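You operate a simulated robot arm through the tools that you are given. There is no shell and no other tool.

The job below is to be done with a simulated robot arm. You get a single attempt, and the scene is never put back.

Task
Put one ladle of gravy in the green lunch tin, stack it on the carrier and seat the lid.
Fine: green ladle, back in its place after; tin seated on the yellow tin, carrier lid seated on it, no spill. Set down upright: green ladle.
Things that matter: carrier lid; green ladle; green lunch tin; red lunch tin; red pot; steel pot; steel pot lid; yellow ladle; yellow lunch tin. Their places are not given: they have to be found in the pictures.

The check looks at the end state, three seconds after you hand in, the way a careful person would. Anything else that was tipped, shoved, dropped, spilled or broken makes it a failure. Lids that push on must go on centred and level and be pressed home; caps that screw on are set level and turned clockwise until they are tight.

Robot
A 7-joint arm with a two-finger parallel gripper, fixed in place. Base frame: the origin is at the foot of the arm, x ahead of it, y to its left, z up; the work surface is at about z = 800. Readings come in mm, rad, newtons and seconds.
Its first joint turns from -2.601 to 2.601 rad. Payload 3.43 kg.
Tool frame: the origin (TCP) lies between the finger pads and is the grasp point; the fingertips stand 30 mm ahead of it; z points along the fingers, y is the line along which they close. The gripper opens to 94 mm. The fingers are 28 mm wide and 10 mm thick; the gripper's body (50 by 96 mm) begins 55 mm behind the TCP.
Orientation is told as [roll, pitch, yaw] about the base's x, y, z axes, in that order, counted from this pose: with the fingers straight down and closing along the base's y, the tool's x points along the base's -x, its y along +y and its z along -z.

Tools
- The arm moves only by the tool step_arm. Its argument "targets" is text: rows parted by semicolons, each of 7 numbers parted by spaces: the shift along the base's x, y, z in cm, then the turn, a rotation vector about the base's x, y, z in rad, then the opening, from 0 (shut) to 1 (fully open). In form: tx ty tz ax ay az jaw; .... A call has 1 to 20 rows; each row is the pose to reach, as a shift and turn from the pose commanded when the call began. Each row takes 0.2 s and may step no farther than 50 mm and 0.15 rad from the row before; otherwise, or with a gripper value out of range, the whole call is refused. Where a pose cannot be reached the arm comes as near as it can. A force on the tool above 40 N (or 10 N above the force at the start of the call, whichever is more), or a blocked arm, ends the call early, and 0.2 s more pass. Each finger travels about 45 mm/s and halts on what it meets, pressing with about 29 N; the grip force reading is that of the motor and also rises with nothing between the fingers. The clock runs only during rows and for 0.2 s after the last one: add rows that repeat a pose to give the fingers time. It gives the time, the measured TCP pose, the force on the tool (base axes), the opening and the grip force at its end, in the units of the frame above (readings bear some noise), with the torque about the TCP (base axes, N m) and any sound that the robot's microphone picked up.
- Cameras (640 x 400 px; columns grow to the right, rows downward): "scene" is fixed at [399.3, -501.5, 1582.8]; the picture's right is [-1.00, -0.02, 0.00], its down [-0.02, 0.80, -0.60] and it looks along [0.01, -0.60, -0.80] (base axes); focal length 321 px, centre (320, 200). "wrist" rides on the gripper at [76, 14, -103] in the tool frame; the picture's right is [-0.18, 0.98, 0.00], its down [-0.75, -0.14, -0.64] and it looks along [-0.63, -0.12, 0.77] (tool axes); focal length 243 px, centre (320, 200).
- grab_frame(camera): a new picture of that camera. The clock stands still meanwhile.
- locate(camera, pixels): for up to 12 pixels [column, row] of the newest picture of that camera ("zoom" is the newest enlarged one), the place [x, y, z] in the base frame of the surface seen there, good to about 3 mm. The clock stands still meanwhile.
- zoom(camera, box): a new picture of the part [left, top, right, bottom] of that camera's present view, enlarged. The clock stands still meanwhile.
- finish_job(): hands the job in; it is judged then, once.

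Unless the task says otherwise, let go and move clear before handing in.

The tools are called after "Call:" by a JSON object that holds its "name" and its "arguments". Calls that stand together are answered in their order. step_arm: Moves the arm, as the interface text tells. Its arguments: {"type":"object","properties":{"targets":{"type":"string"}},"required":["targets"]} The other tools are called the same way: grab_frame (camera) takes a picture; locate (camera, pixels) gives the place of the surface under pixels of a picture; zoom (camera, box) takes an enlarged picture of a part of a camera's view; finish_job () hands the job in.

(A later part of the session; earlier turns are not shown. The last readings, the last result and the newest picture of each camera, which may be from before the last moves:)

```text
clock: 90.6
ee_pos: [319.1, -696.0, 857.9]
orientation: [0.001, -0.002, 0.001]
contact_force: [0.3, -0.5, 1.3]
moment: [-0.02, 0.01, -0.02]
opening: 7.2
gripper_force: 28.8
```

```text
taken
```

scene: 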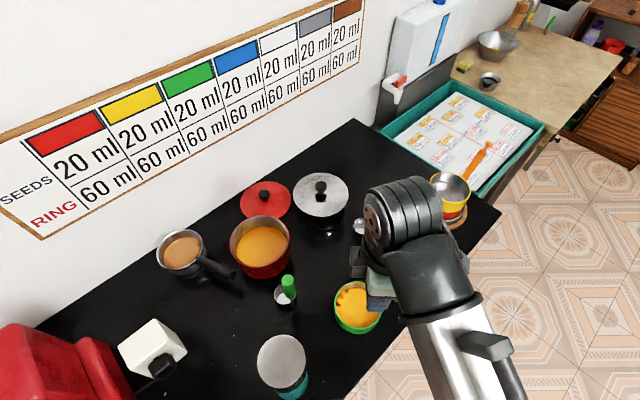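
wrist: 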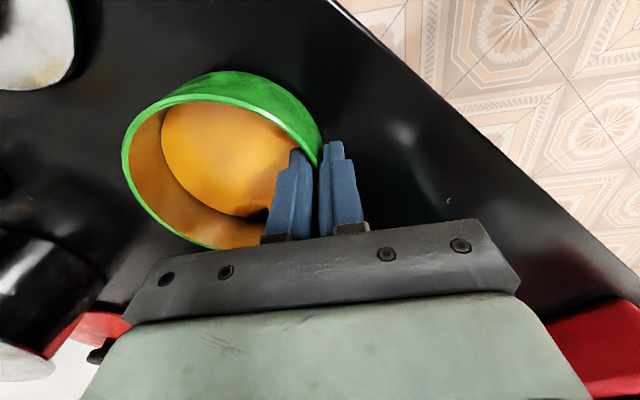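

The wall is pinched (opening 7.2 mm). Lift 15 mm slowly and check for tilt.

Call:
{"name": "step_arm", "arguments": {"targets": "0 0 0.2 0 0 0 0; 0 0 0.5 0 0 0 0; 0 0 1 0 0 0 0; 0 0 1.5 0 0 0 0; 0 0 1.5 0 0 0 0"}}

Call:
{"name": "grab_frame", "arguments": {"camera": "wrist"}}

Call:
{"name": "zoom", "arguments": {"camera": "scene", "box": [310, 250, 410, 350]}}

```text
clock: 91.8
ee_pos: [317.2, -697.2, 872.8]
orientation: [-0.001, 0.0, 0.0]
contact_force: [0.2, -0.7, -1.7]
moment: [0.09, 0.03, 0.03]
opening: 7.6
gripper_force: 29.7
```

```text
taken
```

wrist: 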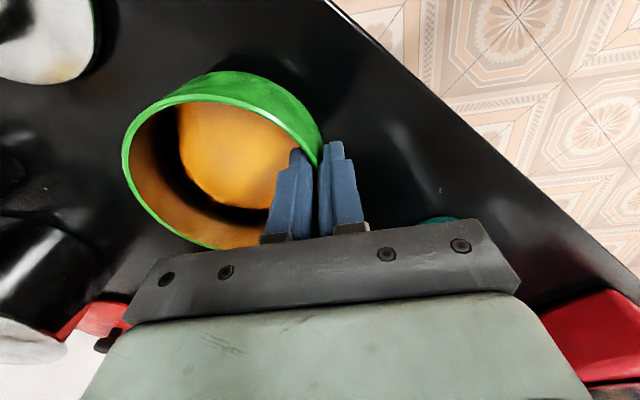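

```text
4.00 times, centred on (360, 300) of scene
```

zoom: 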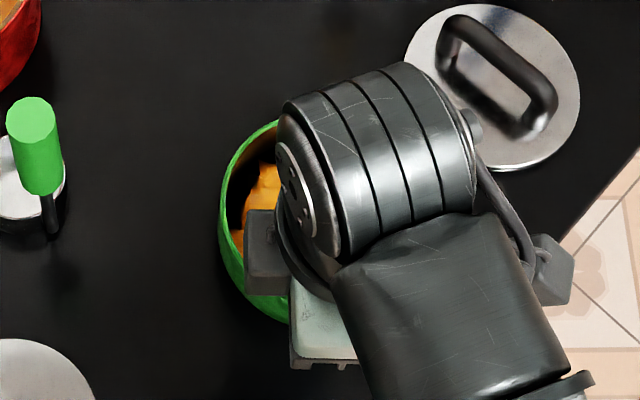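

Call:
{"name": "zoom", "arguments": {"camera": "wrist", "box": [110, 50, 350, 250]}}

Call:
{"name": "locate", "arguments": {"camera": "wrist", "pixels": [[125, 150], [150, 105], [230, 97], [290, 125], [165, 215], [130, 180], [230, 160], [170, 180], [310, 150], [260, 105]]}}

```text
2.00 times, centred on (230, 150) of wrist
```

zoom: 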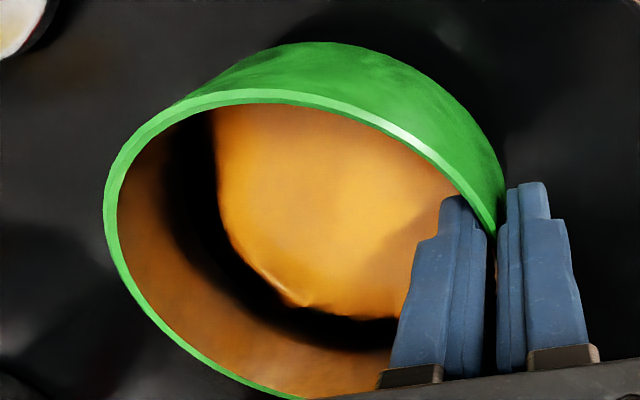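

```text
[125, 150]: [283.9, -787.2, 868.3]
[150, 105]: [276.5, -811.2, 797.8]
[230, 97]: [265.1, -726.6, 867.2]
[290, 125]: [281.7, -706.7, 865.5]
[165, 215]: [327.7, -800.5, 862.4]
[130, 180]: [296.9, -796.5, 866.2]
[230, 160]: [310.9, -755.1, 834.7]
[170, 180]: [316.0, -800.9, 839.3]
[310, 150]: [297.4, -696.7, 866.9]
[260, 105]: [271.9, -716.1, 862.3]
```

The tin hangs nearly level (rim z≈862–868) with gravy settled. Lift it smoothly high enough to clear the latches.

Call:
{"name": "step_arm", "arguments": {"targets": "0 0 0.3 0 0 0 0; 0 0 0.9 0 0 0 0; 0 0 1.8 0 0 0 0; 0 0 3 0 0 0 0; 0 0 4.5 0 0 0 0; 0 0 6 0 0 0 0; 0 0 7.5 0 0 0 0; 0 0 9 0 0 0 0; 0 0 10.5 0 0 0 0; 0 0 12 0 0 0 0; 0 0 13.5 0 0 0 0; 0 0 15 0 0 0 0; 0 0 16.5 0 0 0 0; 0 0 17.7 0 0 0 0; 0 0 18.6 0 0 0 0; 0 0 19 0 0 0 0; 0 0 19.2 0 0 0 0; 0 0 19.2 0 0 0 0"}}

Call:
{"name": "grab_frame", "arguments": {"camera": "wrist"}}

Call:
{"name": "grab_frame", "arguments": {"camera": "scene"}}

```text
clock: 95.6
ee_pos: [317.1, -695.5, 1065.1]
orientation: [-0.001, 0.001, 0.0]
contact_force: [-0.4, 0.6, -2.1]
moment: [0.09, -0.02, 0.0]
opening: 7.4
gripper_force: 28.7
```

```text
taken
```

wrist: 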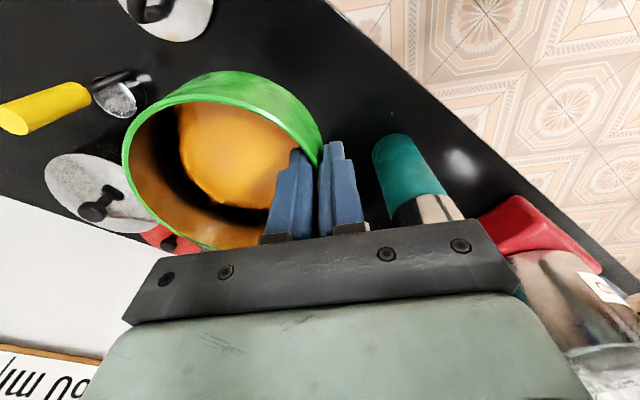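

```text
taken
```

scene: 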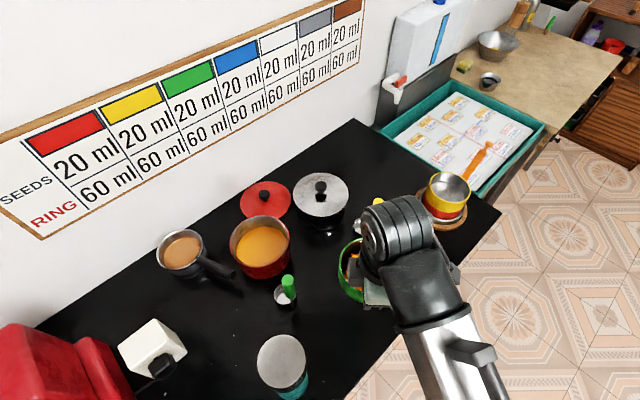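

Grip is stable (2.1 N load). Carry it smoothly toward the carrier at this height.

Call:
{"name": "step_arm", "arguments": {"targets": "-0.19 -0.23 0 0 0 0 0; -0.58 -0.69 0 0 0 0 0; -1.15 -1.38 0 0 0 0 0; -1.92 -2.30 0 0 0 0 0; -2.89 -3.45 0 0 0 0 0; -4.04 -4.83 0 0 0 0 0; -5.33 -6.37 0 0 0 0 0; -6.74 -8.05 0 0 0 0 0; -8.15 -9.74 0 0 0 0 0; -9.56 -11.43 0 0 0 0 0; -10.97 -13.11 0 0 0 0 0; -12.38 -14.80 0 0 0 0 0; -13.79 -16.49 0 0 0 0 0; -15.21 -18.18 0 0 0 0 0; -16.49 -19.71 0 0 0 0 0; -17.64 -21.09 0 0 0 0 0; -18.61 -22.24 0 0 0 0 0; -19.38 -23.16 0 0 0 0 0; -19.95 -23.85 0 0 0 0 0; -20.34 -24.31 0 0 0 0 0"}}

Call:
{"name": "step_arm", "arguments": {"targets": "-0.32 -0.38 0 0 0 0 0; -0.77 -0.92 0 0 0 0 0; -1.41 -1.69 0 0 0 0 0; -2.18 -2.61 0 0 0 0 0; -2.95 -3.53 0 0 0 0 0; -3.72 -4.45 0 0 0 0 0; -4.36 -5.21 0 0 0 0 0; -4.81 -5.75 0 0 0 0 0; -5.13 -6.14 0 0 0 0 0; -5.26 -6.29 0 0 0 0 0; -5.26 -6.29 0 0 0 0 0"}}

Call:
{"name": "grab_frame", "arguments": {"camera": "wrist"}}

Call:
{"name": "grab_frame", "arguments": {"camera": "scene"}}

Call:
{"name": "zoom", "arguments": {"camera": "scene", "box": [400, 110, 520, 240]}}

```text
clock: 99.8
ee_pos: [114.1, -939.1, 1064.5]
orientation: [0.002, -0.002, 0.0]
contact_force: [0.1, 0.1, -2.2]
moment: [0.1, -0.01, 0.0]
opening: 7.2
gripper_force: 28.6
```

```text
clock: 102.2
ee_pos: [62.1, -1001.6, 1065.3]
orientation: [-0.001, -0.001, 0.0]
contact_force: [1.1, -0.3, -1.1]
moment: [0.12, 0.04, -0.01]
opening: 7.0
gripper_force: 29.1
```

```text
taken
```

wrist: 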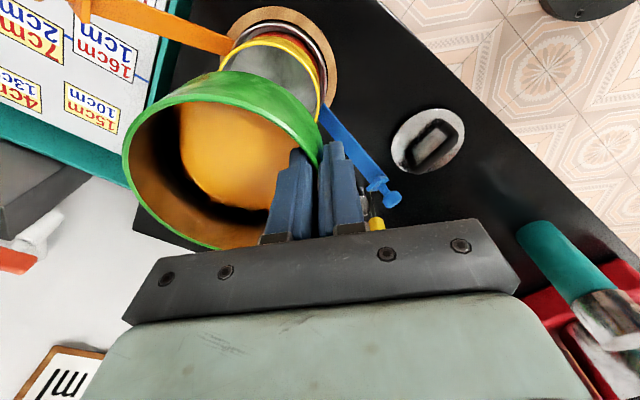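

```text
taken
```

scene: 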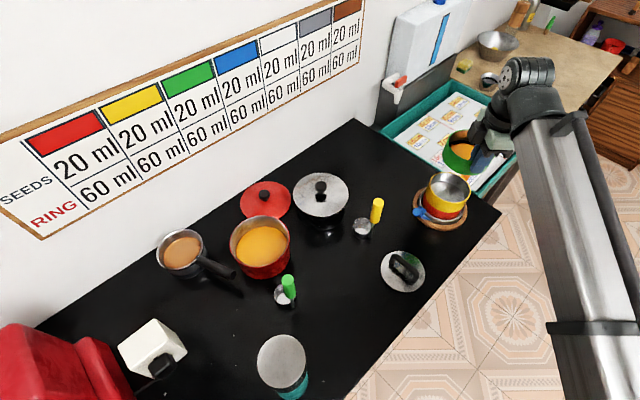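

```text
3.08 times, centred on (460, 175) of scene
```

zoom: 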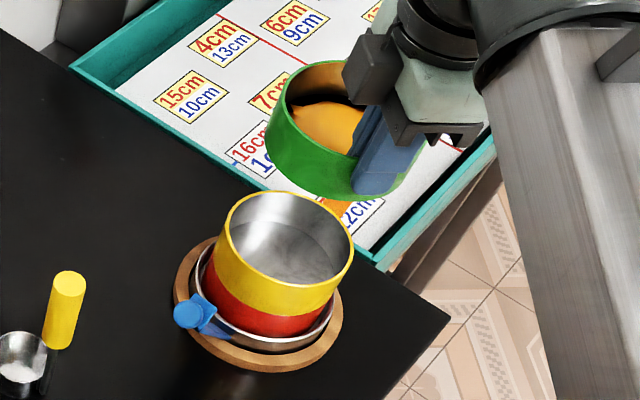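

Call:
{"name": "locate", "arguments": {"camera": "zoom", "pixels": [[285, 80], [268, 130], [300, 70], [320, 64], [350, 186], [300, 165], [300, 185], [330, 195], [275, 150], [335, 170], [330, 120], [345, 75]]}}

Call:
{"name": "locate", "arguments": {"camera": "wrist", "pixels": [[125, 150], [155, 108], [230, 97], [290, 125], [165, 217], [130, 180], [200, 95], [308, 150], [210, 245], [325, 75]]}}

Call:
{"name": "zoom", "arguments": {"camera": "scene", "box": [440, 120, 500, 180]}}

```text
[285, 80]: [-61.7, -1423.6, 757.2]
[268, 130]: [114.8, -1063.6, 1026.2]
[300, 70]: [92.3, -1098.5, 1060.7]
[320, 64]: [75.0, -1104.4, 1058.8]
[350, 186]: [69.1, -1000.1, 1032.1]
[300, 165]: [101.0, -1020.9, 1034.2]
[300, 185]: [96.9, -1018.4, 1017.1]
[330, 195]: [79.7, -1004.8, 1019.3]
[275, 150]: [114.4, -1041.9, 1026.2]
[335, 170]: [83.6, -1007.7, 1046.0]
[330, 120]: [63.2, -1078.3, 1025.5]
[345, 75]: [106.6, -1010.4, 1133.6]
```

```text
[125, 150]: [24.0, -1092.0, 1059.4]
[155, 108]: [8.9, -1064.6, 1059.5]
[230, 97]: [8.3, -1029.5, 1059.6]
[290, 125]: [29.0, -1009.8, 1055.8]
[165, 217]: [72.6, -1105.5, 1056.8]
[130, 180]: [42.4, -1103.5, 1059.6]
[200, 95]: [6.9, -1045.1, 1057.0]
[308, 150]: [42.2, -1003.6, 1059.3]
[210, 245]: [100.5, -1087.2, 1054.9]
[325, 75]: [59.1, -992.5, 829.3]
```

```text
6.67 times, centred on (470, 150) of scene
```

zoom: 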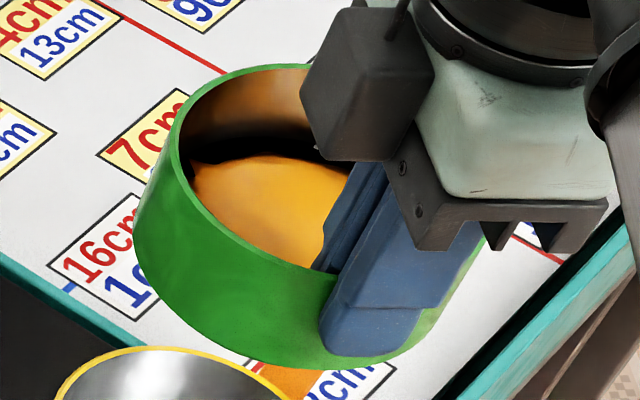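

Call:
{"name": "locate", "arguments": {"camera": "zoom", "pixels": [[150, 275], [180, 315], [220, 345], [250, 358], [290, 364], [340, 366], [135, 230], [200, 160], [180, 130], [250, 245], [310, 268], [165, 200]]}}

```text
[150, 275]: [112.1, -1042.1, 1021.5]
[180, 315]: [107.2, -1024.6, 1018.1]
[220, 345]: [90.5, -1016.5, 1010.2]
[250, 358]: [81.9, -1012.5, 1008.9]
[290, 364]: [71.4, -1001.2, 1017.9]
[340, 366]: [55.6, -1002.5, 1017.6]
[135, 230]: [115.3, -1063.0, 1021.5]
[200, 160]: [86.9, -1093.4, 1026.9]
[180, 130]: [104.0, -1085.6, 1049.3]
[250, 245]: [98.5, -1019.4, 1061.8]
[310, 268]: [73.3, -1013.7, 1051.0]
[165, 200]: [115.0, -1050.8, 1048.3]
```

Green rim is level at z≈1059; the tin has a narrower spigot (r≈48) below a shoulder at ≈1017, so it nests. Re-measure the yellow rim to align precisely.

Call:
{"name": "zoom", "arguments": {"camera": "scene", "box": [415, 160, 485, 230]}}

```text
5.71 times, centred on (450, 195) of scene
```

zoom: 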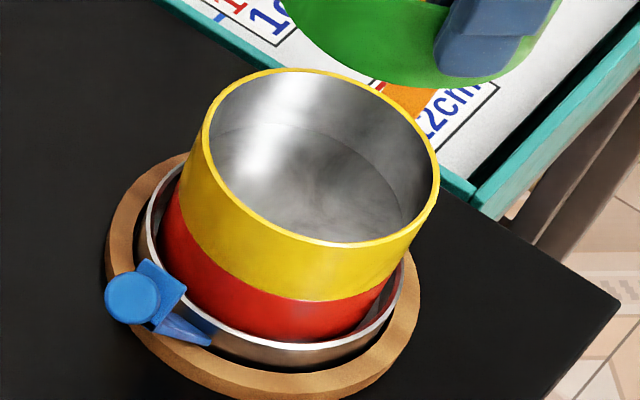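

Call:
{"name": "locate", "arguments": {"camera": "zoom", "pixels": [[206, 130], [215, 105], [245, 80], [290, 71], [340, 79], [390, 106], [425, 145], [437, 180], [430, 212], [400, 237], [340, 243], [280, 225]]}}

Call:
{"name": "locate", "arguments": {"camera": "zoom", "pixels": [[230, 197], [205, 155], [310, 237], [370, 243], [415, 226], [320, 190], [300, 130], [180, 195], [260, 265], [345, 295], [300, 330], [400, 100]]}}

```text
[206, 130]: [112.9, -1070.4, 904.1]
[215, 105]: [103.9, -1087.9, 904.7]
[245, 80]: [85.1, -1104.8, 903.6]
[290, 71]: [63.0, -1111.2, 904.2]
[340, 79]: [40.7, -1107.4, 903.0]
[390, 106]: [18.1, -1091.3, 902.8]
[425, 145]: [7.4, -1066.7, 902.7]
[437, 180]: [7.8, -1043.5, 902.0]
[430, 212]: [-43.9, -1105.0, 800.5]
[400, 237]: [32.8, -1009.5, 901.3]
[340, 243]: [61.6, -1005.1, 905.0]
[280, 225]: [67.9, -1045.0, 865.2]
```

```text
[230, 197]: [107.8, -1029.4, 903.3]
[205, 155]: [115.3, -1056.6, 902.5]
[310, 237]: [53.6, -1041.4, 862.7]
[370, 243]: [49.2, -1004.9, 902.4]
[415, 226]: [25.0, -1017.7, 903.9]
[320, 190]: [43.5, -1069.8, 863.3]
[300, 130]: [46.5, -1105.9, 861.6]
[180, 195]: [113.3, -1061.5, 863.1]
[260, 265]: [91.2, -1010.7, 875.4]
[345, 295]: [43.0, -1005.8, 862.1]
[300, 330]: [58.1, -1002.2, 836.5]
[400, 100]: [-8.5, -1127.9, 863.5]
```

Relative offset: the tin needs about −1.8 mm in y to be concentric. Lower smoothly until the spigot is just above the yellow rim.

Call:
{"name": "step_arm", "arguments": {"targets": "0 -0.05 -0.3 0 0 0 0; 0 -0.1 -0.9 0 0 0 0; 0 -0.18 -1.8 0 0 0 0; 0 -0.18 -3 0 0 0 0; 0 -0.18 -4.3 0 0 0 0; 0 -0.18 -5.6 0 0 0 0; 0 -0.18 -6.8 0 0 0 0; 0 -0.18 -7.8 0 0 0 0; 0 -0.18 -8.6 0 0 0 0; 0 -0.18 -9.1 0 0 0 0; 0 -0.18 -9.4 0 0 0 0; 0 -0.18 -9.4 0 0 0 0; 0 -0.18 -9.4 0 0 0 0"}}

Call:
{"name": "zoom", "arguments": {"camera": "scene", "box": [415, 150, 495, 230]}}

Call:
{"name": "grab_frame", "arguments": {"camera": "wrist"}}

```text
clock: 105.0
ee_pos: [62.0, -1002.7, 970.1]
orientation: [0.0, 0.0, 0.0]
contact_force: [0.0, -1.5, -1.6]
moment: [0.12, -0.01, -0.02]
opening: 7.3
gripper_force: 28.8
```

```text
5.00 times, centred on (455, 190) of scene
```

zoom: 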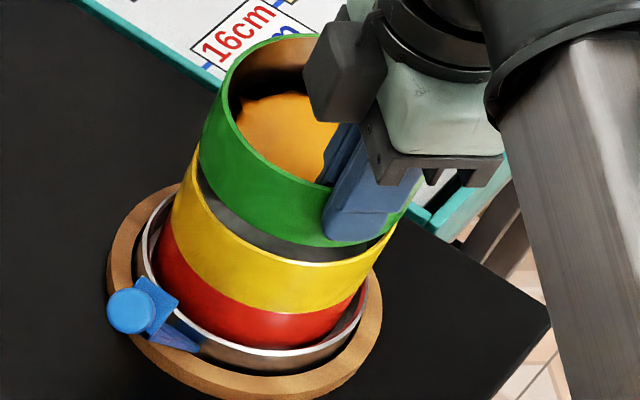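

```text
taken
```

wrist: 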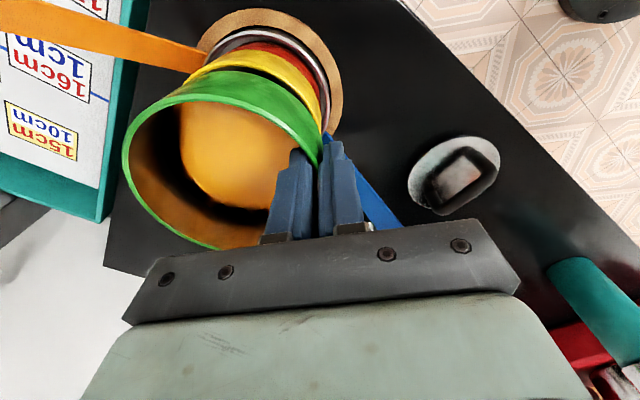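

Call:
{"name": "zoom", "arguments": {"camera": "scene", "box": [430, 170, 475, 210]}}

Call:
{"name": "zoom", "arguments": {"camera": "wrist", "box": [180, 0, 360, 180]}}

```text
10.00 times, centred on (452, 190) of scene
```

zoom: 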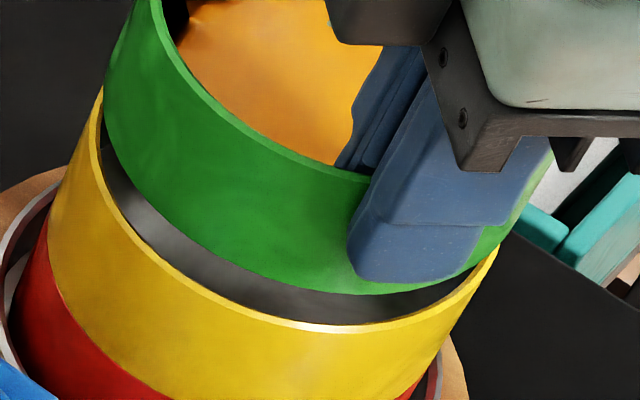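

```text
2.22 times, centred on (270, 90) of wrist
```

zoom: 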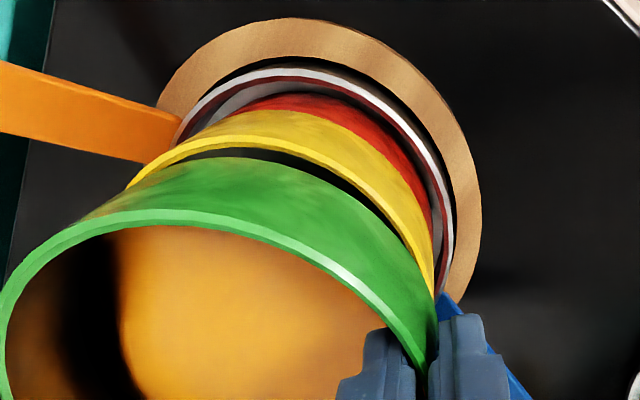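

Alignment looks concentric. Lower 10 mm more in small steps and check the force.

Call:
{"name": "step_arm", "arguments": {"targets": "0 0 -0.2 0 0 0 0; 0 0 -0.4 0 0 0 0; 0 0 -0.6 0 0 0 0; 0 0 -0.8 0 0 0 0; 0 0 -1.0 0 0 0 0; 0 0 -1.0 0 0 0 0"}}

Call:
{"name": "zoom", "arguments": {"camera": "scene", "box": [430, 170, 475, 210]}}

```text
clock: 106.4
ee_pos: [61.3, -1003.9, 960.9]
orientation: [0.001, -0.001, 0.001]
contact_force: [-0.6, 0.2, -2.0]
moment: [0.1, 0.02, 0.01]
opening: 7.3
gripper_force: 29.1
```

```text
10.00 times, centred on (452, 190) of scene
```

zoom: 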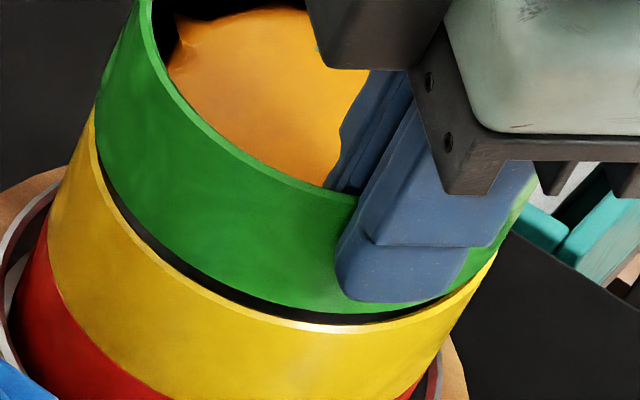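

Call:
{"name": "step_arm", "arguments": {"targets": "0 0 -0.2 0 0 0 0; 0 0 -0.4 0 0 0 0; 0 0 -0.5 0 0 0 0; 0 0 -0.6 0 0 0 0; 0 0 -0.6 0 0 0 0"}}

Call:
{"name": "zoom", "arguments": {"camera": "scene", "box": [430, 170, 475, 210]}}

```text
clock: 107.6
ee_pos: [62.5, -1003.2, 955.7]
orientation: [-0.001, 0.0, 0.0]
contact_force: [-0.5, -1.0, -2.9]
moment: [0.09, -0.01, -0.03]
opening: 7.1
gripper_force: 29.6
```

```text
10.00 times, centred on (452, 190) of scene
```

zoom: 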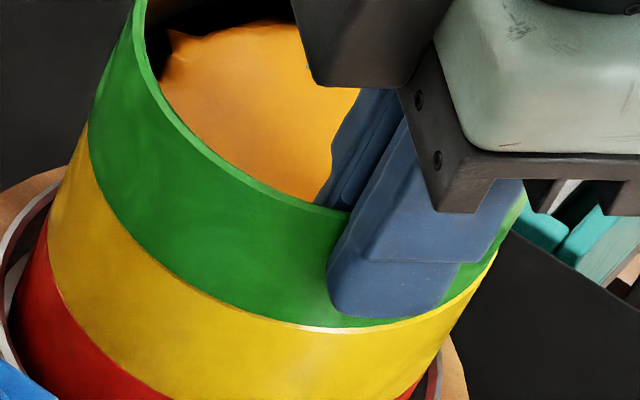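

Call:
{"name": "step_arm", "arguments": {"targets": "0 0 -0.1 0 0 0 0; 0 0 -0.2 0 0 0 0; 0 0 -0.3 0 0 0 0; 0 0 -0.3 0 0 0 0"}}

Call:
{"name": "zoom", "arguments": {"camera": "scene", "box": [430, 170, 475, 210]}}

```text
clock: 108.6
ee_pos: [61.9, -1004.0, 951.1]
orientation: [0.0, 0.0, 0.0]
contact_force: [0.4, -0.8, 1.5]
moment: [0.0, -0.06, 0.04]
opening: 7.2
gripper_force: 28.1
```

```text
10.00 times, centred on (452, 190) of scene
```

zoom: 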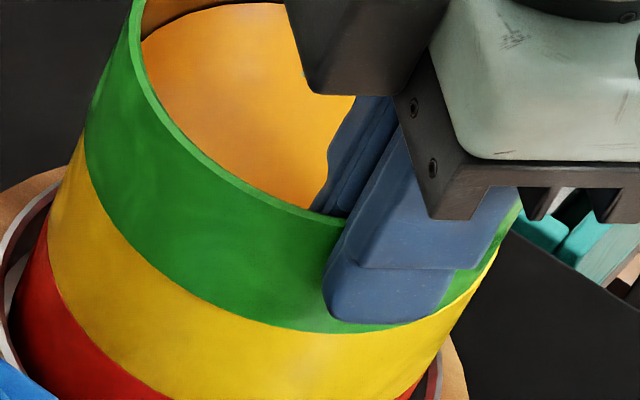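

Contact: load transferred (Fz +1.5, moment 0), rim at ≈945 as expected for full nesting. Press very slightly, then release.

Call:
{"name": "step_arm", "arguments": {"targets": "0 0 -0.1 0 0 0 0; 0 0 -0.15 0 0 0 0; 0 0 -0.15 0 0 0 0"}}

Call:
{"name": "locate", "arguments": {"camera": "scene", "pixels": [[439, 178], [441, 172], [448, 190], [455, 193], [452, 180], [460, 165]]}}

```text
clock: 109.4
ee_pos: [61.3, -1003.0, 952.2]
orientation: [-0.003, 0.0, 0.001]
contact_force: [2.2, 0.1, 21.6]
moment: [-0.2, -0.18, 0.02]
opening: 7.4
gripper_force: 29.5
```

```text
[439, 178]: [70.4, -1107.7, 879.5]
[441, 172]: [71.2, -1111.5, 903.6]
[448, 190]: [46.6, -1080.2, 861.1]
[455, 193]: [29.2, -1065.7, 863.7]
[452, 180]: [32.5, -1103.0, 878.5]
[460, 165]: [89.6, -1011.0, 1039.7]
```

Firm stop (21.6 N). Ease off and open slowly, then rise.

Call:
{"name": "step_arm", "arguments": {"targets": "0 0 0.1 0 0 0 0; 0 0 0.15 0 0 0 0.1; 0 0 0.15 0 0 0 0.2; 0 0 0.15 0 0 0 0.3; 0 0 0.15 0 0 0 0.4; 0 0 0.15 0 0 0 0.4; 0 0 1.5 0 0 0 0.4; 0 0 3 0 0 0 0.4; 0 0 5 0 0 0 0.4; 0 0 8 0 0 0 0.4; 0 0 11 0 0 0 0.4; 0 0 11 0 0 0 0.4"}}

Call:
{"name": "grab_frame", "arguments": {"camera": "scene"}}

Call:
{"name": "grab_frame", "arguments": {"camera": "wrist"}}

Call:
{"name": "zoom", "arguments": {"camera": "scene", "box": [415, 150, 495, 230]}}

```text
clock: 112.0
ee_pos: [62.4, -1003.1, 1060.2]
orientation: [0.001, 0.002, 0.0]
contact_force: [-0.2, 0.9, -0.4]
moment: [0.01, 0.0, -0.04]
opening: 37.5
gripper_force: 0.0
```

```text
taken
```

scene: 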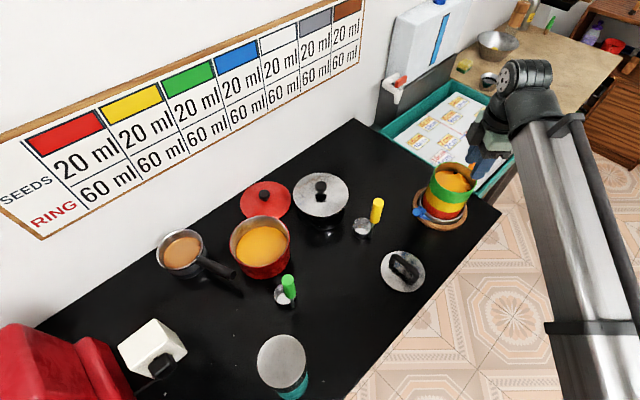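

```text
taken
```

wrist: 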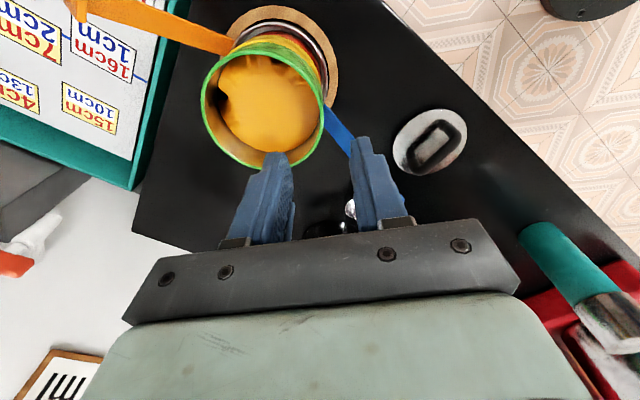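

```text
5.00 times, centred on (455, 190) of scene
```

zoom: 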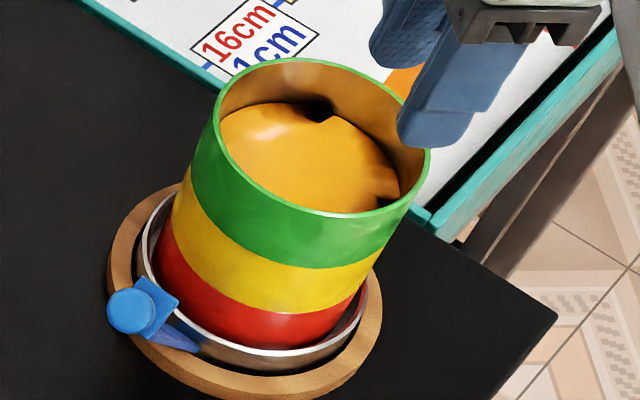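

The green tin sits flush on the yellow. Measure its rim for level and centre, and check the lid.

Call:
{"name": "locate", "arguments": {"camera": "zoom", "pixels": [[216, 120], [222, 88], [245, 68], [290, 60], [340, 70], [375, 88], [428, 165], [415, 190], [390, 207], [340, 212], [270, 190], [232, 155]]}}

Call:
{"name": "zoom", "arguments": {"camera": "scene", "box": [375, 240, 435, 300]}}

```text
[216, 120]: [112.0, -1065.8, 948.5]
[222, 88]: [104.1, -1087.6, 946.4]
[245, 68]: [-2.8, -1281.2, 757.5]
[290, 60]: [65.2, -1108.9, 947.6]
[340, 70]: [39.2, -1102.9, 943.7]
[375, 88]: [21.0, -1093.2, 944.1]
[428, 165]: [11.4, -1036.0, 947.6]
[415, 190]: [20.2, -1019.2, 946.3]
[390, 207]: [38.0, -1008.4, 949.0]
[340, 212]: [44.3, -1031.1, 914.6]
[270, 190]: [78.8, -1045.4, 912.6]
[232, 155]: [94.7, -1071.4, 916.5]
```

```text
6.67 times, centred on (405, 270) of scene
```

zoom: 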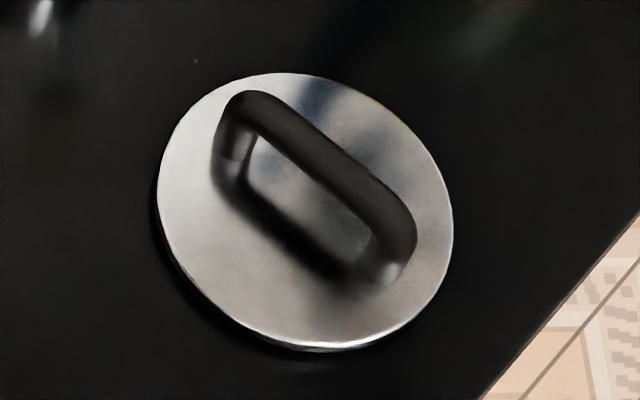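

Call:
{"name": "locate", "arguments": {"camera": "zoom", "pixels": [[245, 100], [400, 225], [320, 165], [290, 135], [360, 195], [160, 190], [450, 215], [290, 75], [310, 345], [200, 150], [330, 130], [260, 250]]}}

Call:
{"name": "locate", "arguments": {"camera": "zoom", "pixels": [[180, 130], [230, 85], [370, 100], [420, 150], [440, 280], [400, 320], [230, 315], [180, 260], [300, 125], [345, 205], [235, 180], [375, 272]]}}

```text
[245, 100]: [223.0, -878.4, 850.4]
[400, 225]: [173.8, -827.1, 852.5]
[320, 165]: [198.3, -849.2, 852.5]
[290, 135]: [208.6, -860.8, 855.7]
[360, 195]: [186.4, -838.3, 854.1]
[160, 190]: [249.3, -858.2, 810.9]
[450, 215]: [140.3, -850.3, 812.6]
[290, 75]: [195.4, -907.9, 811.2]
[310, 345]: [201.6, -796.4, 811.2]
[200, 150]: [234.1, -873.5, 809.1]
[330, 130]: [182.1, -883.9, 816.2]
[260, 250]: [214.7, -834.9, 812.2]
```

```text
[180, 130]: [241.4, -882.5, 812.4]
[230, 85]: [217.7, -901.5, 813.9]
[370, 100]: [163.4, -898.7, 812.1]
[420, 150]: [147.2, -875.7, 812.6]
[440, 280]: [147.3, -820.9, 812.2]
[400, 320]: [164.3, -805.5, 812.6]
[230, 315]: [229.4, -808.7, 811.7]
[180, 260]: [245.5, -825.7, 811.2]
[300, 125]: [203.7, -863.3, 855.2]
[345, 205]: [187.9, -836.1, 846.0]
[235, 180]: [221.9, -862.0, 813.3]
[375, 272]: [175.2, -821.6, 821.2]
```

Tin rim is level at ≈946.5, centred (60.5,-1056). The lid: centre ≈(195.5,-852), handle bar along (−0.69,0.72), top z≈854. Move above it with yaw −0.806 so the fingers close across the bar.

Call:
{"name": "step_arm", "arguments": {"targets": "2 2.5 1 0 0 -0.13 0.4; 4.5 5 1 0 0 -0.26 0.4; 7 7.8 1 0 0 -0.4 0.4; 9.5 10.6 1 0 0 -0.53 0.4; 12 13.4 1 0 0 -0.67 0.4; 13.6 15.2 0 0 0 -0.806 0.4; 13.6 15.2 -4 0 0 -0.806 0.4; 13.6 15.2 -7 0 0 -0.806 0.4; 13.6 15.2 -7 0 0 -0.806 0.4"}}

Call:
{"name": "grab_frame", "arguments": {"camera": "wrist"}}

Call:
{"name": "grab_frame", "arguments": {"camera": "scene"}}

```text
clock: 114.0
ee_pos: [196.6, -852.0, 991.3]
orientation: [0.0, -0.001, -0.806]
contact_force: [0.8, -0.7, 0.0]
moment: [0.0, -0.01, 0.01]
opening: 37.7
gripper_force: 0.1
```

```text
taken
```

wrist: 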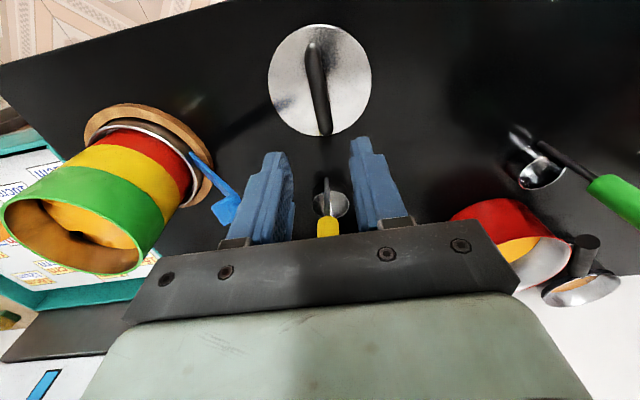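

```text
taken
```

scene: 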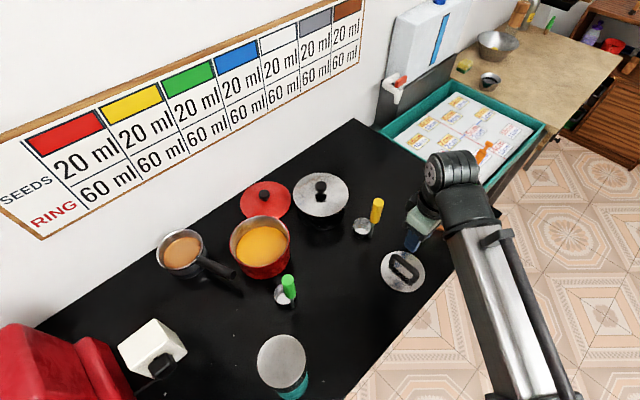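

Call:
{"name": "zoom", "arguments": {"camera": "wrist", "box": [260, 15, 380, 145]}}

Call:
{"name": "locate", "arguments": {"camera": "wrist", "pixels": [[313, 48], [314, 65], [317, 80], [319, 95], [322, 110], [325, 128], [270, 80], [370, 78], [318, 26], [322, 137], [310, 80], [326, 95]]}}

```text
3.08 times, centred on (320, 80) of wrist
```

zoom: 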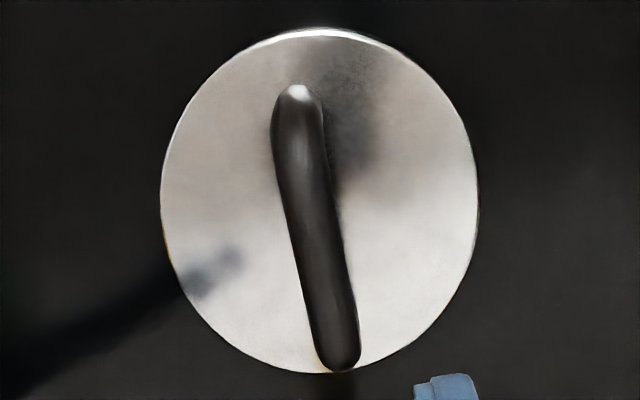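

```text
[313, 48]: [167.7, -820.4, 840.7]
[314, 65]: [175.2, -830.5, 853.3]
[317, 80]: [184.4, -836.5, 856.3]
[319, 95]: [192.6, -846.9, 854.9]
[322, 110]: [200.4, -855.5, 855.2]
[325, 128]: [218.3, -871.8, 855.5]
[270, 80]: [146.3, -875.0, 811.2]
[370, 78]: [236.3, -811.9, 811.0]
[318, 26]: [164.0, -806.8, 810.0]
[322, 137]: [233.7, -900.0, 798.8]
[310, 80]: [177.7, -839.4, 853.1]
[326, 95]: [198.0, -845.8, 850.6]
```

The bar passes under the TCP; small yaw trim (+0.04). Descend to z≈849 and grip the bar.

Call:
{"name": "step_arm", "arguments": {"targets": "0 0.05 -4 0 0 0.04 0.4; 0 0.05 -8 0 0 0.04 0.4; 0 0.05 -11 0 0 0.04 0.4; 0 0.05 -13 0 0 0.04 0.4; 0 0.05 -14.1 0 0 0.04 0.4; 0 0.05 -14.1 0 0 0.04 0.4"}}

Call:
{"name": "grab_frame", "arguments": {"camera": "wrist"}}

```text
clock: 115.4
ee_pos: [197.6, -853.4, 849.4]
orientation: [0.0, 0.0, -0.767]
contact_force: [-0.3, -0.4, 0.5]
moment: [-0.01, 0.01, 0.06]
opening: 37.6
gripper_force: 0.1
```

```text
taken
```

wrist: 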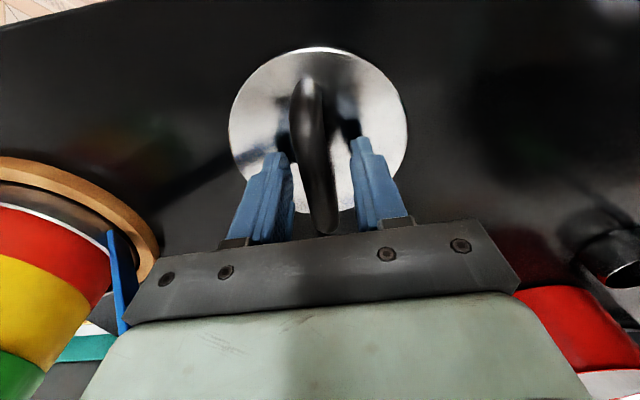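

Call:
{"name": "step_arm", "arguments": {"targets": "0 0 0 0 0 0 0.3; 0 0 0 0 0 0 0.2; 0 0 0 0 0 0 0.12; 0 0 0 0 0 0 0.05; 0 0 0 0 0 0 0; 0 0 0 0 0 0 0; 0 0 0 0 0 0 0"}}

Call:
{"name": "step_arm", "arguments": {"targets": "0 0 0.3 0 0 0 0; 0 0 0.8 0 0 0 0; 0 0 1.5 0 0 0 0; 0 0 2 0 0 0 0; 0 0 2 0 0 0 0"}}

Call:
{"name": "grab_frame", "arguments": {"camera": "wrist"}}

Call:
{"name": "zoom", "arguments": {"camera": "scene", "box": [360, 220, 450, 310]}}

```text
clock: 117.0
ee_pos: [198.3, -852.7, 849.3]
orientation: [0.001, -0.001, -0.766]
contact_force: [-0.8, -0.4, 1.4]
moment: [-0.01, -0.02, 0.0]
opening: 19.6
gripper_force: 28.6
```

```text
clock: 118.2
ee_pos: [197.0, -850.2, 870.2]
orientation: [0.002, -0.001, -0.766]
contact_force: [-0.4, -0.6, -0.4]
moment: [-0.01, -0.01, 0.01]
opening: 19.7
gripper_force: 28.9
```

```text
taken
```

wrist: 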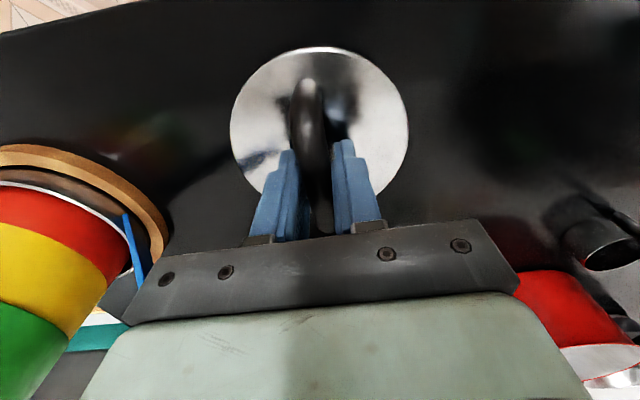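

```text
4.44 times, centred on (405, 265) of scene
```

zoom: 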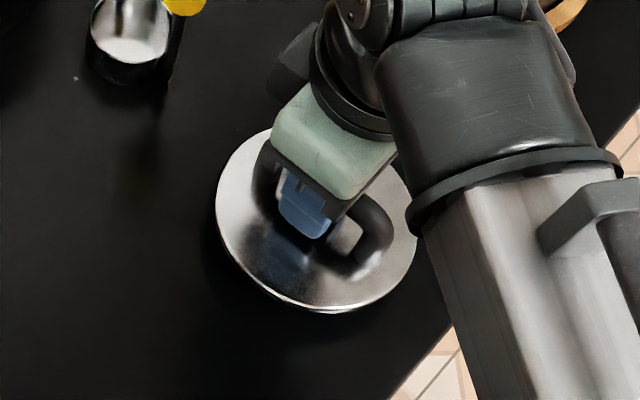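

The lid is held and lifted. Raise it and carry it above the stack.

Call:
{"name": "step_arm", "arguments": {"targets": "0 0 2 0 0 0 0; 0 0 5 0 0 0 0; 0 0 9 0 0 0 0; 0 0 13 0 0 0 0; 0 0 17 0 0 0 0; 0 0 19 0 0 0 0; -1.3 -2 19 0 0 0 0; -3.5 -5.3 19 0 0 0 0; -5.7 -8.7 19 0 0 0 0; -7.9 -12.1 19 0 0 0 0; -10.1 -15.4 19 0 0 0 0; -12 -18.3 19 0 0 0 0; -13.1 -20 19 0 0 0 0; -13.4 -20.4 19 0 0 0 0; -13.4 -20.4 19 0 0 0 0"}}

Call:
{"name": "grab_frame", "arguments": {"camera": "wrist"}}

Call:
{"name": "grab_frame", "arguments": {"camera": "scene"}}

Call:
{"name": "zoom", "arguments": {"camera": "scene", "box": [415, 110, 525, 230]}}

```text
clock: 121.4
ee_pos: [62.8, -1053.9, 1059.8]
orientation: [-0.002, 0.0, -0.766]
contact_force: [0.5, 0.1, -1.1]
moment: [0.0, 0.02, -0.01]
opening: 19.7
gripper_force: 28.8
```

```text
taken
```

wrist: 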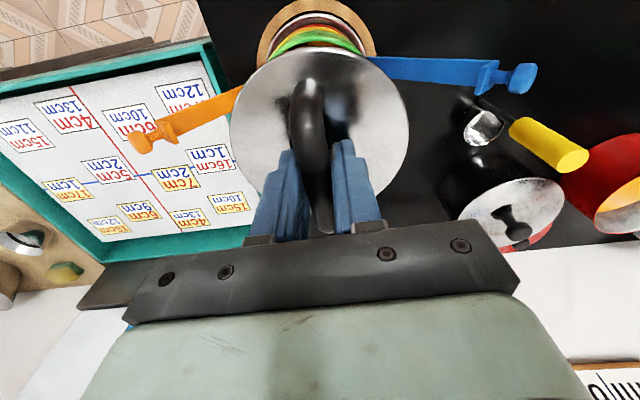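

```text
taken
```

scene: 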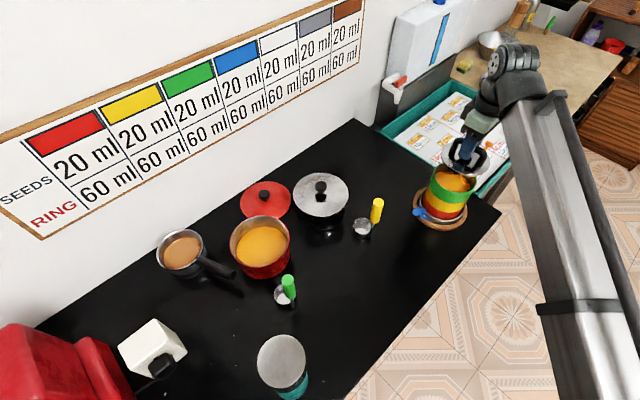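

```text
3.33 times, centred on (470, 170) of scene
```

zoom: 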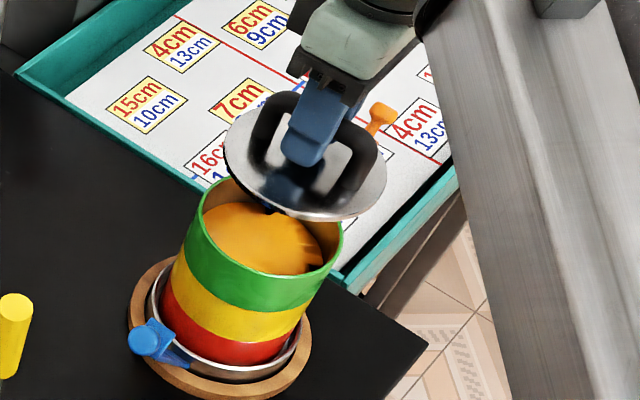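

Measure the lid's centre relative to the tin.

Call:
{"name": "locate", "arguments": {"camera": "zoom", "pixels": [[229, 140], [232, 160], [245, 185], [265, 203], [295, 213], [330, 216], [360, 207], [380, 190], [385, 165], [375, 145], [235, 125], [250, 112]]}}

Call:
{"name": "locate", "arguments": {"camera": "wrist", "pixels": [[232, 140], [406, 140], [318, 50], [260, 70], [380, 70], [245, 175], [395, 175], [240, 105], [400, 105], [290, 54], [350, 54], [385, 200]]}}

```text
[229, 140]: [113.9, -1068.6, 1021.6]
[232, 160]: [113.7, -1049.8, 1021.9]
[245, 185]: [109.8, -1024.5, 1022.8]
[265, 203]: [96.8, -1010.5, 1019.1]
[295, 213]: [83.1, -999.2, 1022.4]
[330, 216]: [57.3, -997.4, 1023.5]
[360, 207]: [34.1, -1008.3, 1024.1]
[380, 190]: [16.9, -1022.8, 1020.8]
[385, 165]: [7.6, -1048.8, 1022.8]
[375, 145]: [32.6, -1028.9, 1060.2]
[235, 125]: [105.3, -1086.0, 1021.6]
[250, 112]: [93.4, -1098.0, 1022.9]
```

```text
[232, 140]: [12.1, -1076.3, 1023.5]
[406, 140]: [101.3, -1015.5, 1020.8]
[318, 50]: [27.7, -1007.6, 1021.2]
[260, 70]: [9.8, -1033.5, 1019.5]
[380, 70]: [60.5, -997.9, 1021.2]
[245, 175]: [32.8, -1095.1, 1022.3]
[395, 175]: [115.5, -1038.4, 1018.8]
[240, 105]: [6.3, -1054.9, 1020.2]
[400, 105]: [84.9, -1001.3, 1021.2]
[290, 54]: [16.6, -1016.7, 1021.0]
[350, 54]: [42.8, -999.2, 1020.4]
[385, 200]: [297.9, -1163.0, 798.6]
```

Lid is level at ≈1021.7, centre ≈(61.3,-1052.5) vs tin (60.4,-1055.5). Correct by (−1, −3) mm and lower to just above the rim.

Call:
{"name": "step_arm", "arguments": {"targets": "-0.1 -0.3 -0.5 0 0 0 0; -0.1 -0.3 -1.5 0 0 0 0; -0.1 -0.3 -2.7 0 0 0 0; -0.1 -0.3 -3.9 0 0 0 0; -0.1 -0.3 -4.9 0 0 0 0; -0.1 -0.3 -5.5 0 0 0 0; -0.1 -0.3 -5.5 0 0 0 0"}}

Call:
{"name": "zoom", "arguments": {"camera": "scene", "box": [425, 145, 495, 215]}}

Call:
{"name": "grab_frame", "arguments": {"camera": "wrist"}}

Call:
{"name": "zoom", "arguments": {"camera": "wrist", "box": [210, 0, 430, 130]}}

```text
clock: 123.0
ee_pos: [61.8, -1058.1, 1003.8]
orientation: [0.0, 0.0, -0.766]
contact_force: [0.7, 0.0, 0.2]
moment: [-0.04, -0.01, -0.03]
opening: 19.4
gripper_force: 28.6
```

```text
5.71 times, centred on (460, 180) of scene
```

zoom: 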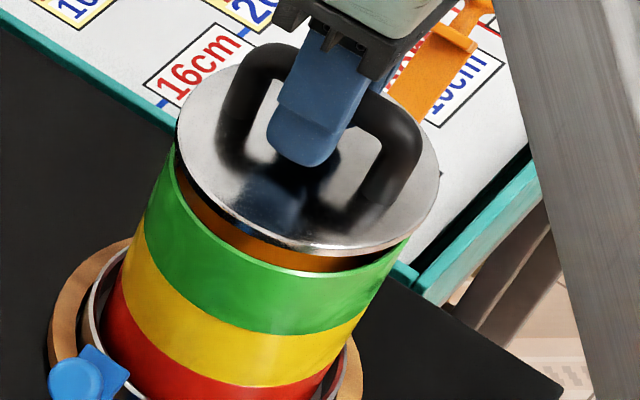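

```text
taken
```

wrist: 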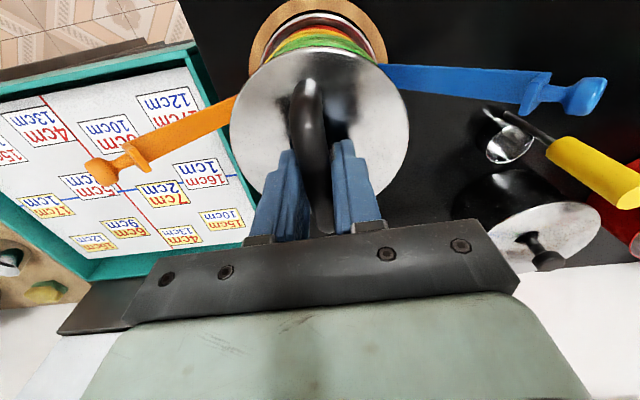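

```text
2.91 times, centred on (320, 65) of wrist
```

zoom: 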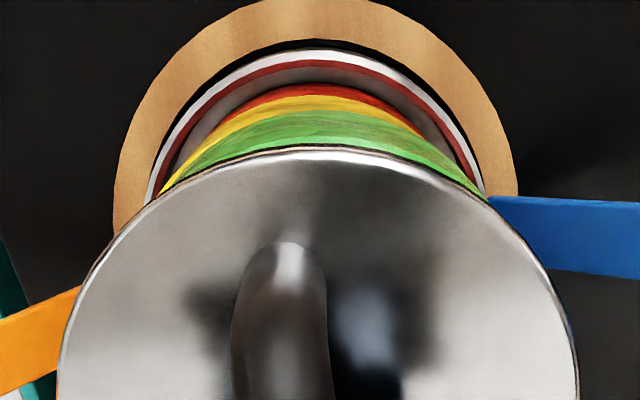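

Call:
{"name": "zoom", "arguments": {"camera": "scene", "box": [435, 155, 490, 205]}}

Call:
{"name": "locate", "arguments": {"camera": "zoom", "pixels": [[110, 120], [128, 175], [165, 215], [230, 255], [320, 280], [400, 270], [450, 230], [470, 170], [450, 130], [300, 295], [380, 300], [180, 250]]}}

```text
8.00 times, centred on (462, 180) of scene
```

zoom: 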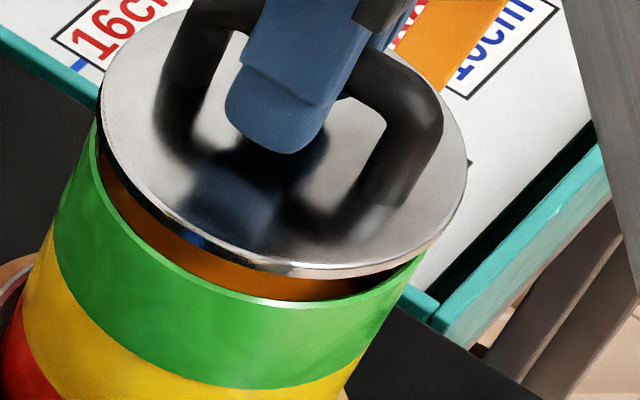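

```text
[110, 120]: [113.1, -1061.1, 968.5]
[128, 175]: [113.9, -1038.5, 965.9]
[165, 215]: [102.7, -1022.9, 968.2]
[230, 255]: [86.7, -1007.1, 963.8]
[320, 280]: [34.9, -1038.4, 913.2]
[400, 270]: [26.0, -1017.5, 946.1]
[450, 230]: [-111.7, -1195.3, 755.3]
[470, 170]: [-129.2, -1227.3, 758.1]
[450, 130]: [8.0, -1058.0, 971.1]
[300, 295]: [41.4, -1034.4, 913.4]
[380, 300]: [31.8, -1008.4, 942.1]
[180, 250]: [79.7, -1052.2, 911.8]
```

Call:
{"name": "locate", "arguments": {"camera": "zoom", "pixels": [[103, 95], [115, 145], [190, 228], [262, 260], [330, 264], [395, 250], [440, 215], [460, 180], [458, 145], [105, 75], [130, 45], [430, 105]]}}

Call:
{"name": "locate", "arguments": {"camera": "zoom", "pixels": [[98, 160], [97, 190], [110, 215], [140, 245], [180, 273], [220, 291], [260, 300], [300, 303], [340, 300], [380, 288], [410, 268], [92, 175]]}}

```text
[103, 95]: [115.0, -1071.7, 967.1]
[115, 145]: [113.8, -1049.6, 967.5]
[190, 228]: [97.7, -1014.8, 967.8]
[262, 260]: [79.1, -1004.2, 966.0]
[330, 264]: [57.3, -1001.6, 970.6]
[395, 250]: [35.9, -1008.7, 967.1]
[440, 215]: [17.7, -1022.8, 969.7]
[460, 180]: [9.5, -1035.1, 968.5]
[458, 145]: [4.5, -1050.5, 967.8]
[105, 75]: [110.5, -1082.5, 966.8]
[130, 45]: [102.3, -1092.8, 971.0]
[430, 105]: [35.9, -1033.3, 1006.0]
```

```text
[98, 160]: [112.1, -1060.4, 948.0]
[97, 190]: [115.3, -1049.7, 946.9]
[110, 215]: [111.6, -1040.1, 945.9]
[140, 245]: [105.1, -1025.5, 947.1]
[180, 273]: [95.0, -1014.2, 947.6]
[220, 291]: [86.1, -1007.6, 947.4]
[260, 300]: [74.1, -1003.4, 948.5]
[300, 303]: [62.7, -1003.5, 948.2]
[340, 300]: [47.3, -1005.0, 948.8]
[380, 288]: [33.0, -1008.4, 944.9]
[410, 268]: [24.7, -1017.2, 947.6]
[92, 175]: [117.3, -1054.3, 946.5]
```

Lid (60.3,-1056.5) and tin (60.5,-1056.7) are concentric. Lower in small steps watching the force.

Call:
{"name": "step_arm", "arguments": {"targets": "0 0 -0.2 0 0 0 0; 0 0 -0.4 0 0 0 0; 0 0 -0.6 0 0 0 0; 0 0 -0.8 0 0 0 0; 0 0 -1.0 0 0 0 0; 0 0 -1.0 0 0 0 0"}}

Call:
{"name": "zoom", "arguments": {"camera": "scene", "box": [435, 155, 490, 205]}}

```text
clock: 124.4
ee_pos: [62.9, -1057.0, 994.7]
orientation: [-0.001, 0.0, -0.766]
contact_force: [-0.5, 0.4, -1.5]
moment: [0.05, 0.03, 0.02]
opening: 19.9
gripper_force: 29.3
```

```text
8.00 times, centred on (462, 180) of scene
```

zoom: 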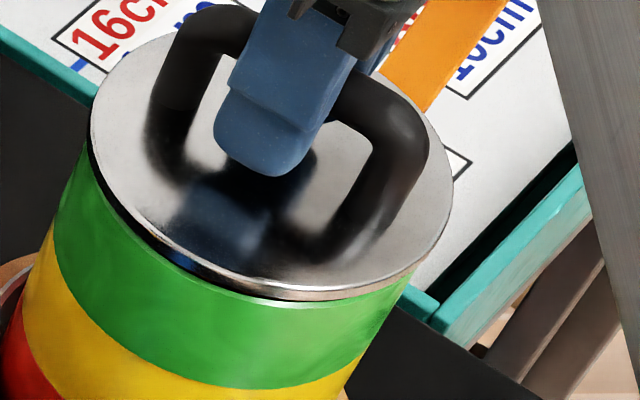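

No contact yet; the plug is entering. Continue down.

Call:
{"name": "step_arm", "arguments": {"targets": "0 0 -0.2 0 0 0 0; 0 0 -0.35 0 0 0 0; 0 0 -0.5 0 0 0 0; 0 0 -0.5 0 0 0 0"}}

Call:
{"name": "zoom", "arguments": {"camera": "scene", "box": [435, 155, 490, 205]}}

```text
clock: 125.4
ee_pos: [62.5, -1056.9, 989.6]
orientation: [0.0, 0.0, -0.766]
contact_force: [-0.5, -0.5, -1.2]
moment: [0.01, -0.04, -0.01]
opening: 19.5
gripper_force: 29.1
```

```text
8.00 times, centred on (462, 180) of scene
```

zoom: 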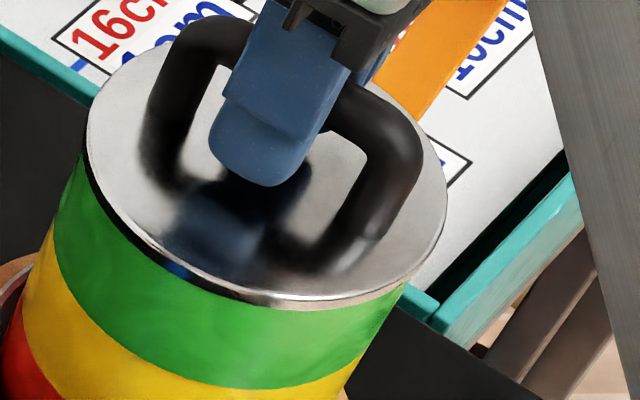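

Call:
{"name": "step_arm", "arguments": {"targets": "0 0 -0.1 0 0 0 0; 0 0 -0.2 0 0 0 0; 0 0 -0.3 0 0 0 0; 0 0 -0.3 0 0 0 0"}}

Call:
{"name": "zoom", "arguments": {"camera": "scene", "box": [435, 155, 490, 205]}}

```text
clock: 126.4
ee_pos: [62.8, -1055.8, 988.0]
orientation: [-0.002, -0.002, -0.766]
contact_force: [0.6, -0.6, 20.8]
moment: [-0.02, -0.03, 0.0]
opening: 19.6
gripper_force: 28.6
```

```text
8.00 times, centred on (462, 180) of scene
```

zoom: 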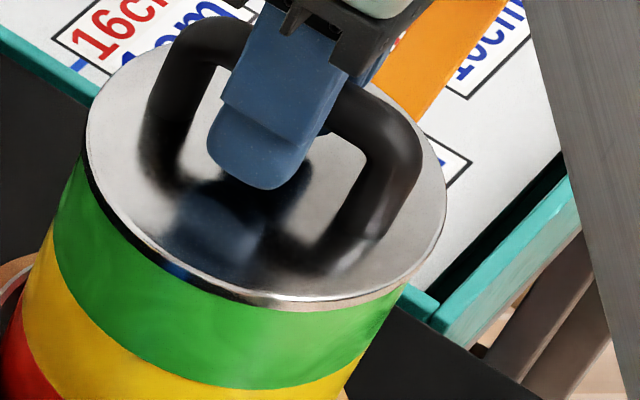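

Firm, moment-free contact (20.8 N) with the lid top near z≈950. Press a bit more to make sure it is home.

Call:
{"name": "step_arm", "arguments": {"targets": "0 0 -0.1 0 0 0 0; 0 0 -0.15 0 0 0 0; 0 0 -0.15 0 0 0 0"}}

Call:
{"name": "zoom", "arguments": {"camera": "scene", "box": [435, 155, 490, 205]}}

Call:
{"name": "locate", "arguments": {"camera": "zoom", "pixels": [[92, 120], [100, 180], [140, 230], [200, 275], [280, 300], [350, 292], [410, 265], [440, 200], [150, 60], [84, 190], [180, 290], [270, 312]]}}

```text
clock: 127.2
ee_pos: [62.9, -1056.7, 986.4]
orientation: [0.0, 0.002, -0.766]
contact_force: [-1.1, -2.1, 20.9]
moment: [0.0, 0.0, 0.03]
opening: 19.7
gripper_force: 28.9
```

```text
8.00 times, centred on (462, 180) of scene
```

zoom: 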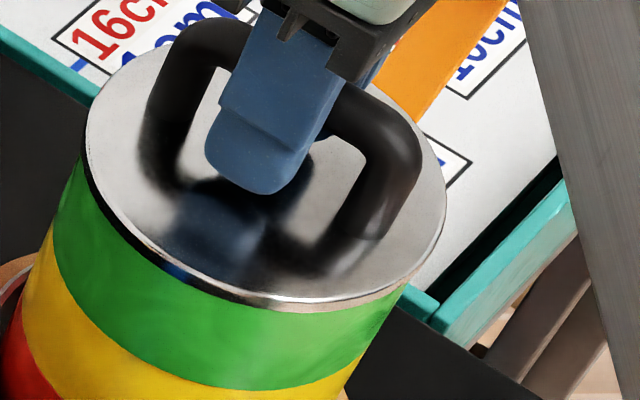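

```text
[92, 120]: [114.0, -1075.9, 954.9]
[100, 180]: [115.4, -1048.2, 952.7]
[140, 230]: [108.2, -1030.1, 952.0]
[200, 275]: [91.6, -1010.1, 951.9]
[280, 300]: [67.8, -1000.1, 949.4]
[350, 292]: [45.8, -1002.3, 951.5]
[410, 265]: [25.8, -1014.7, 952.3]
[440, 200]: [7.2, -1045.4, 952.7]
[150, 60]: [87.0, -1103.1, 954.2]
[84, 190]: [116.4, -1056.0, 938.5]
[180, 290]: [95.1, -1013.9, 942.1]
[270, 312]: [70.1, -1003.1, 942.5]
```

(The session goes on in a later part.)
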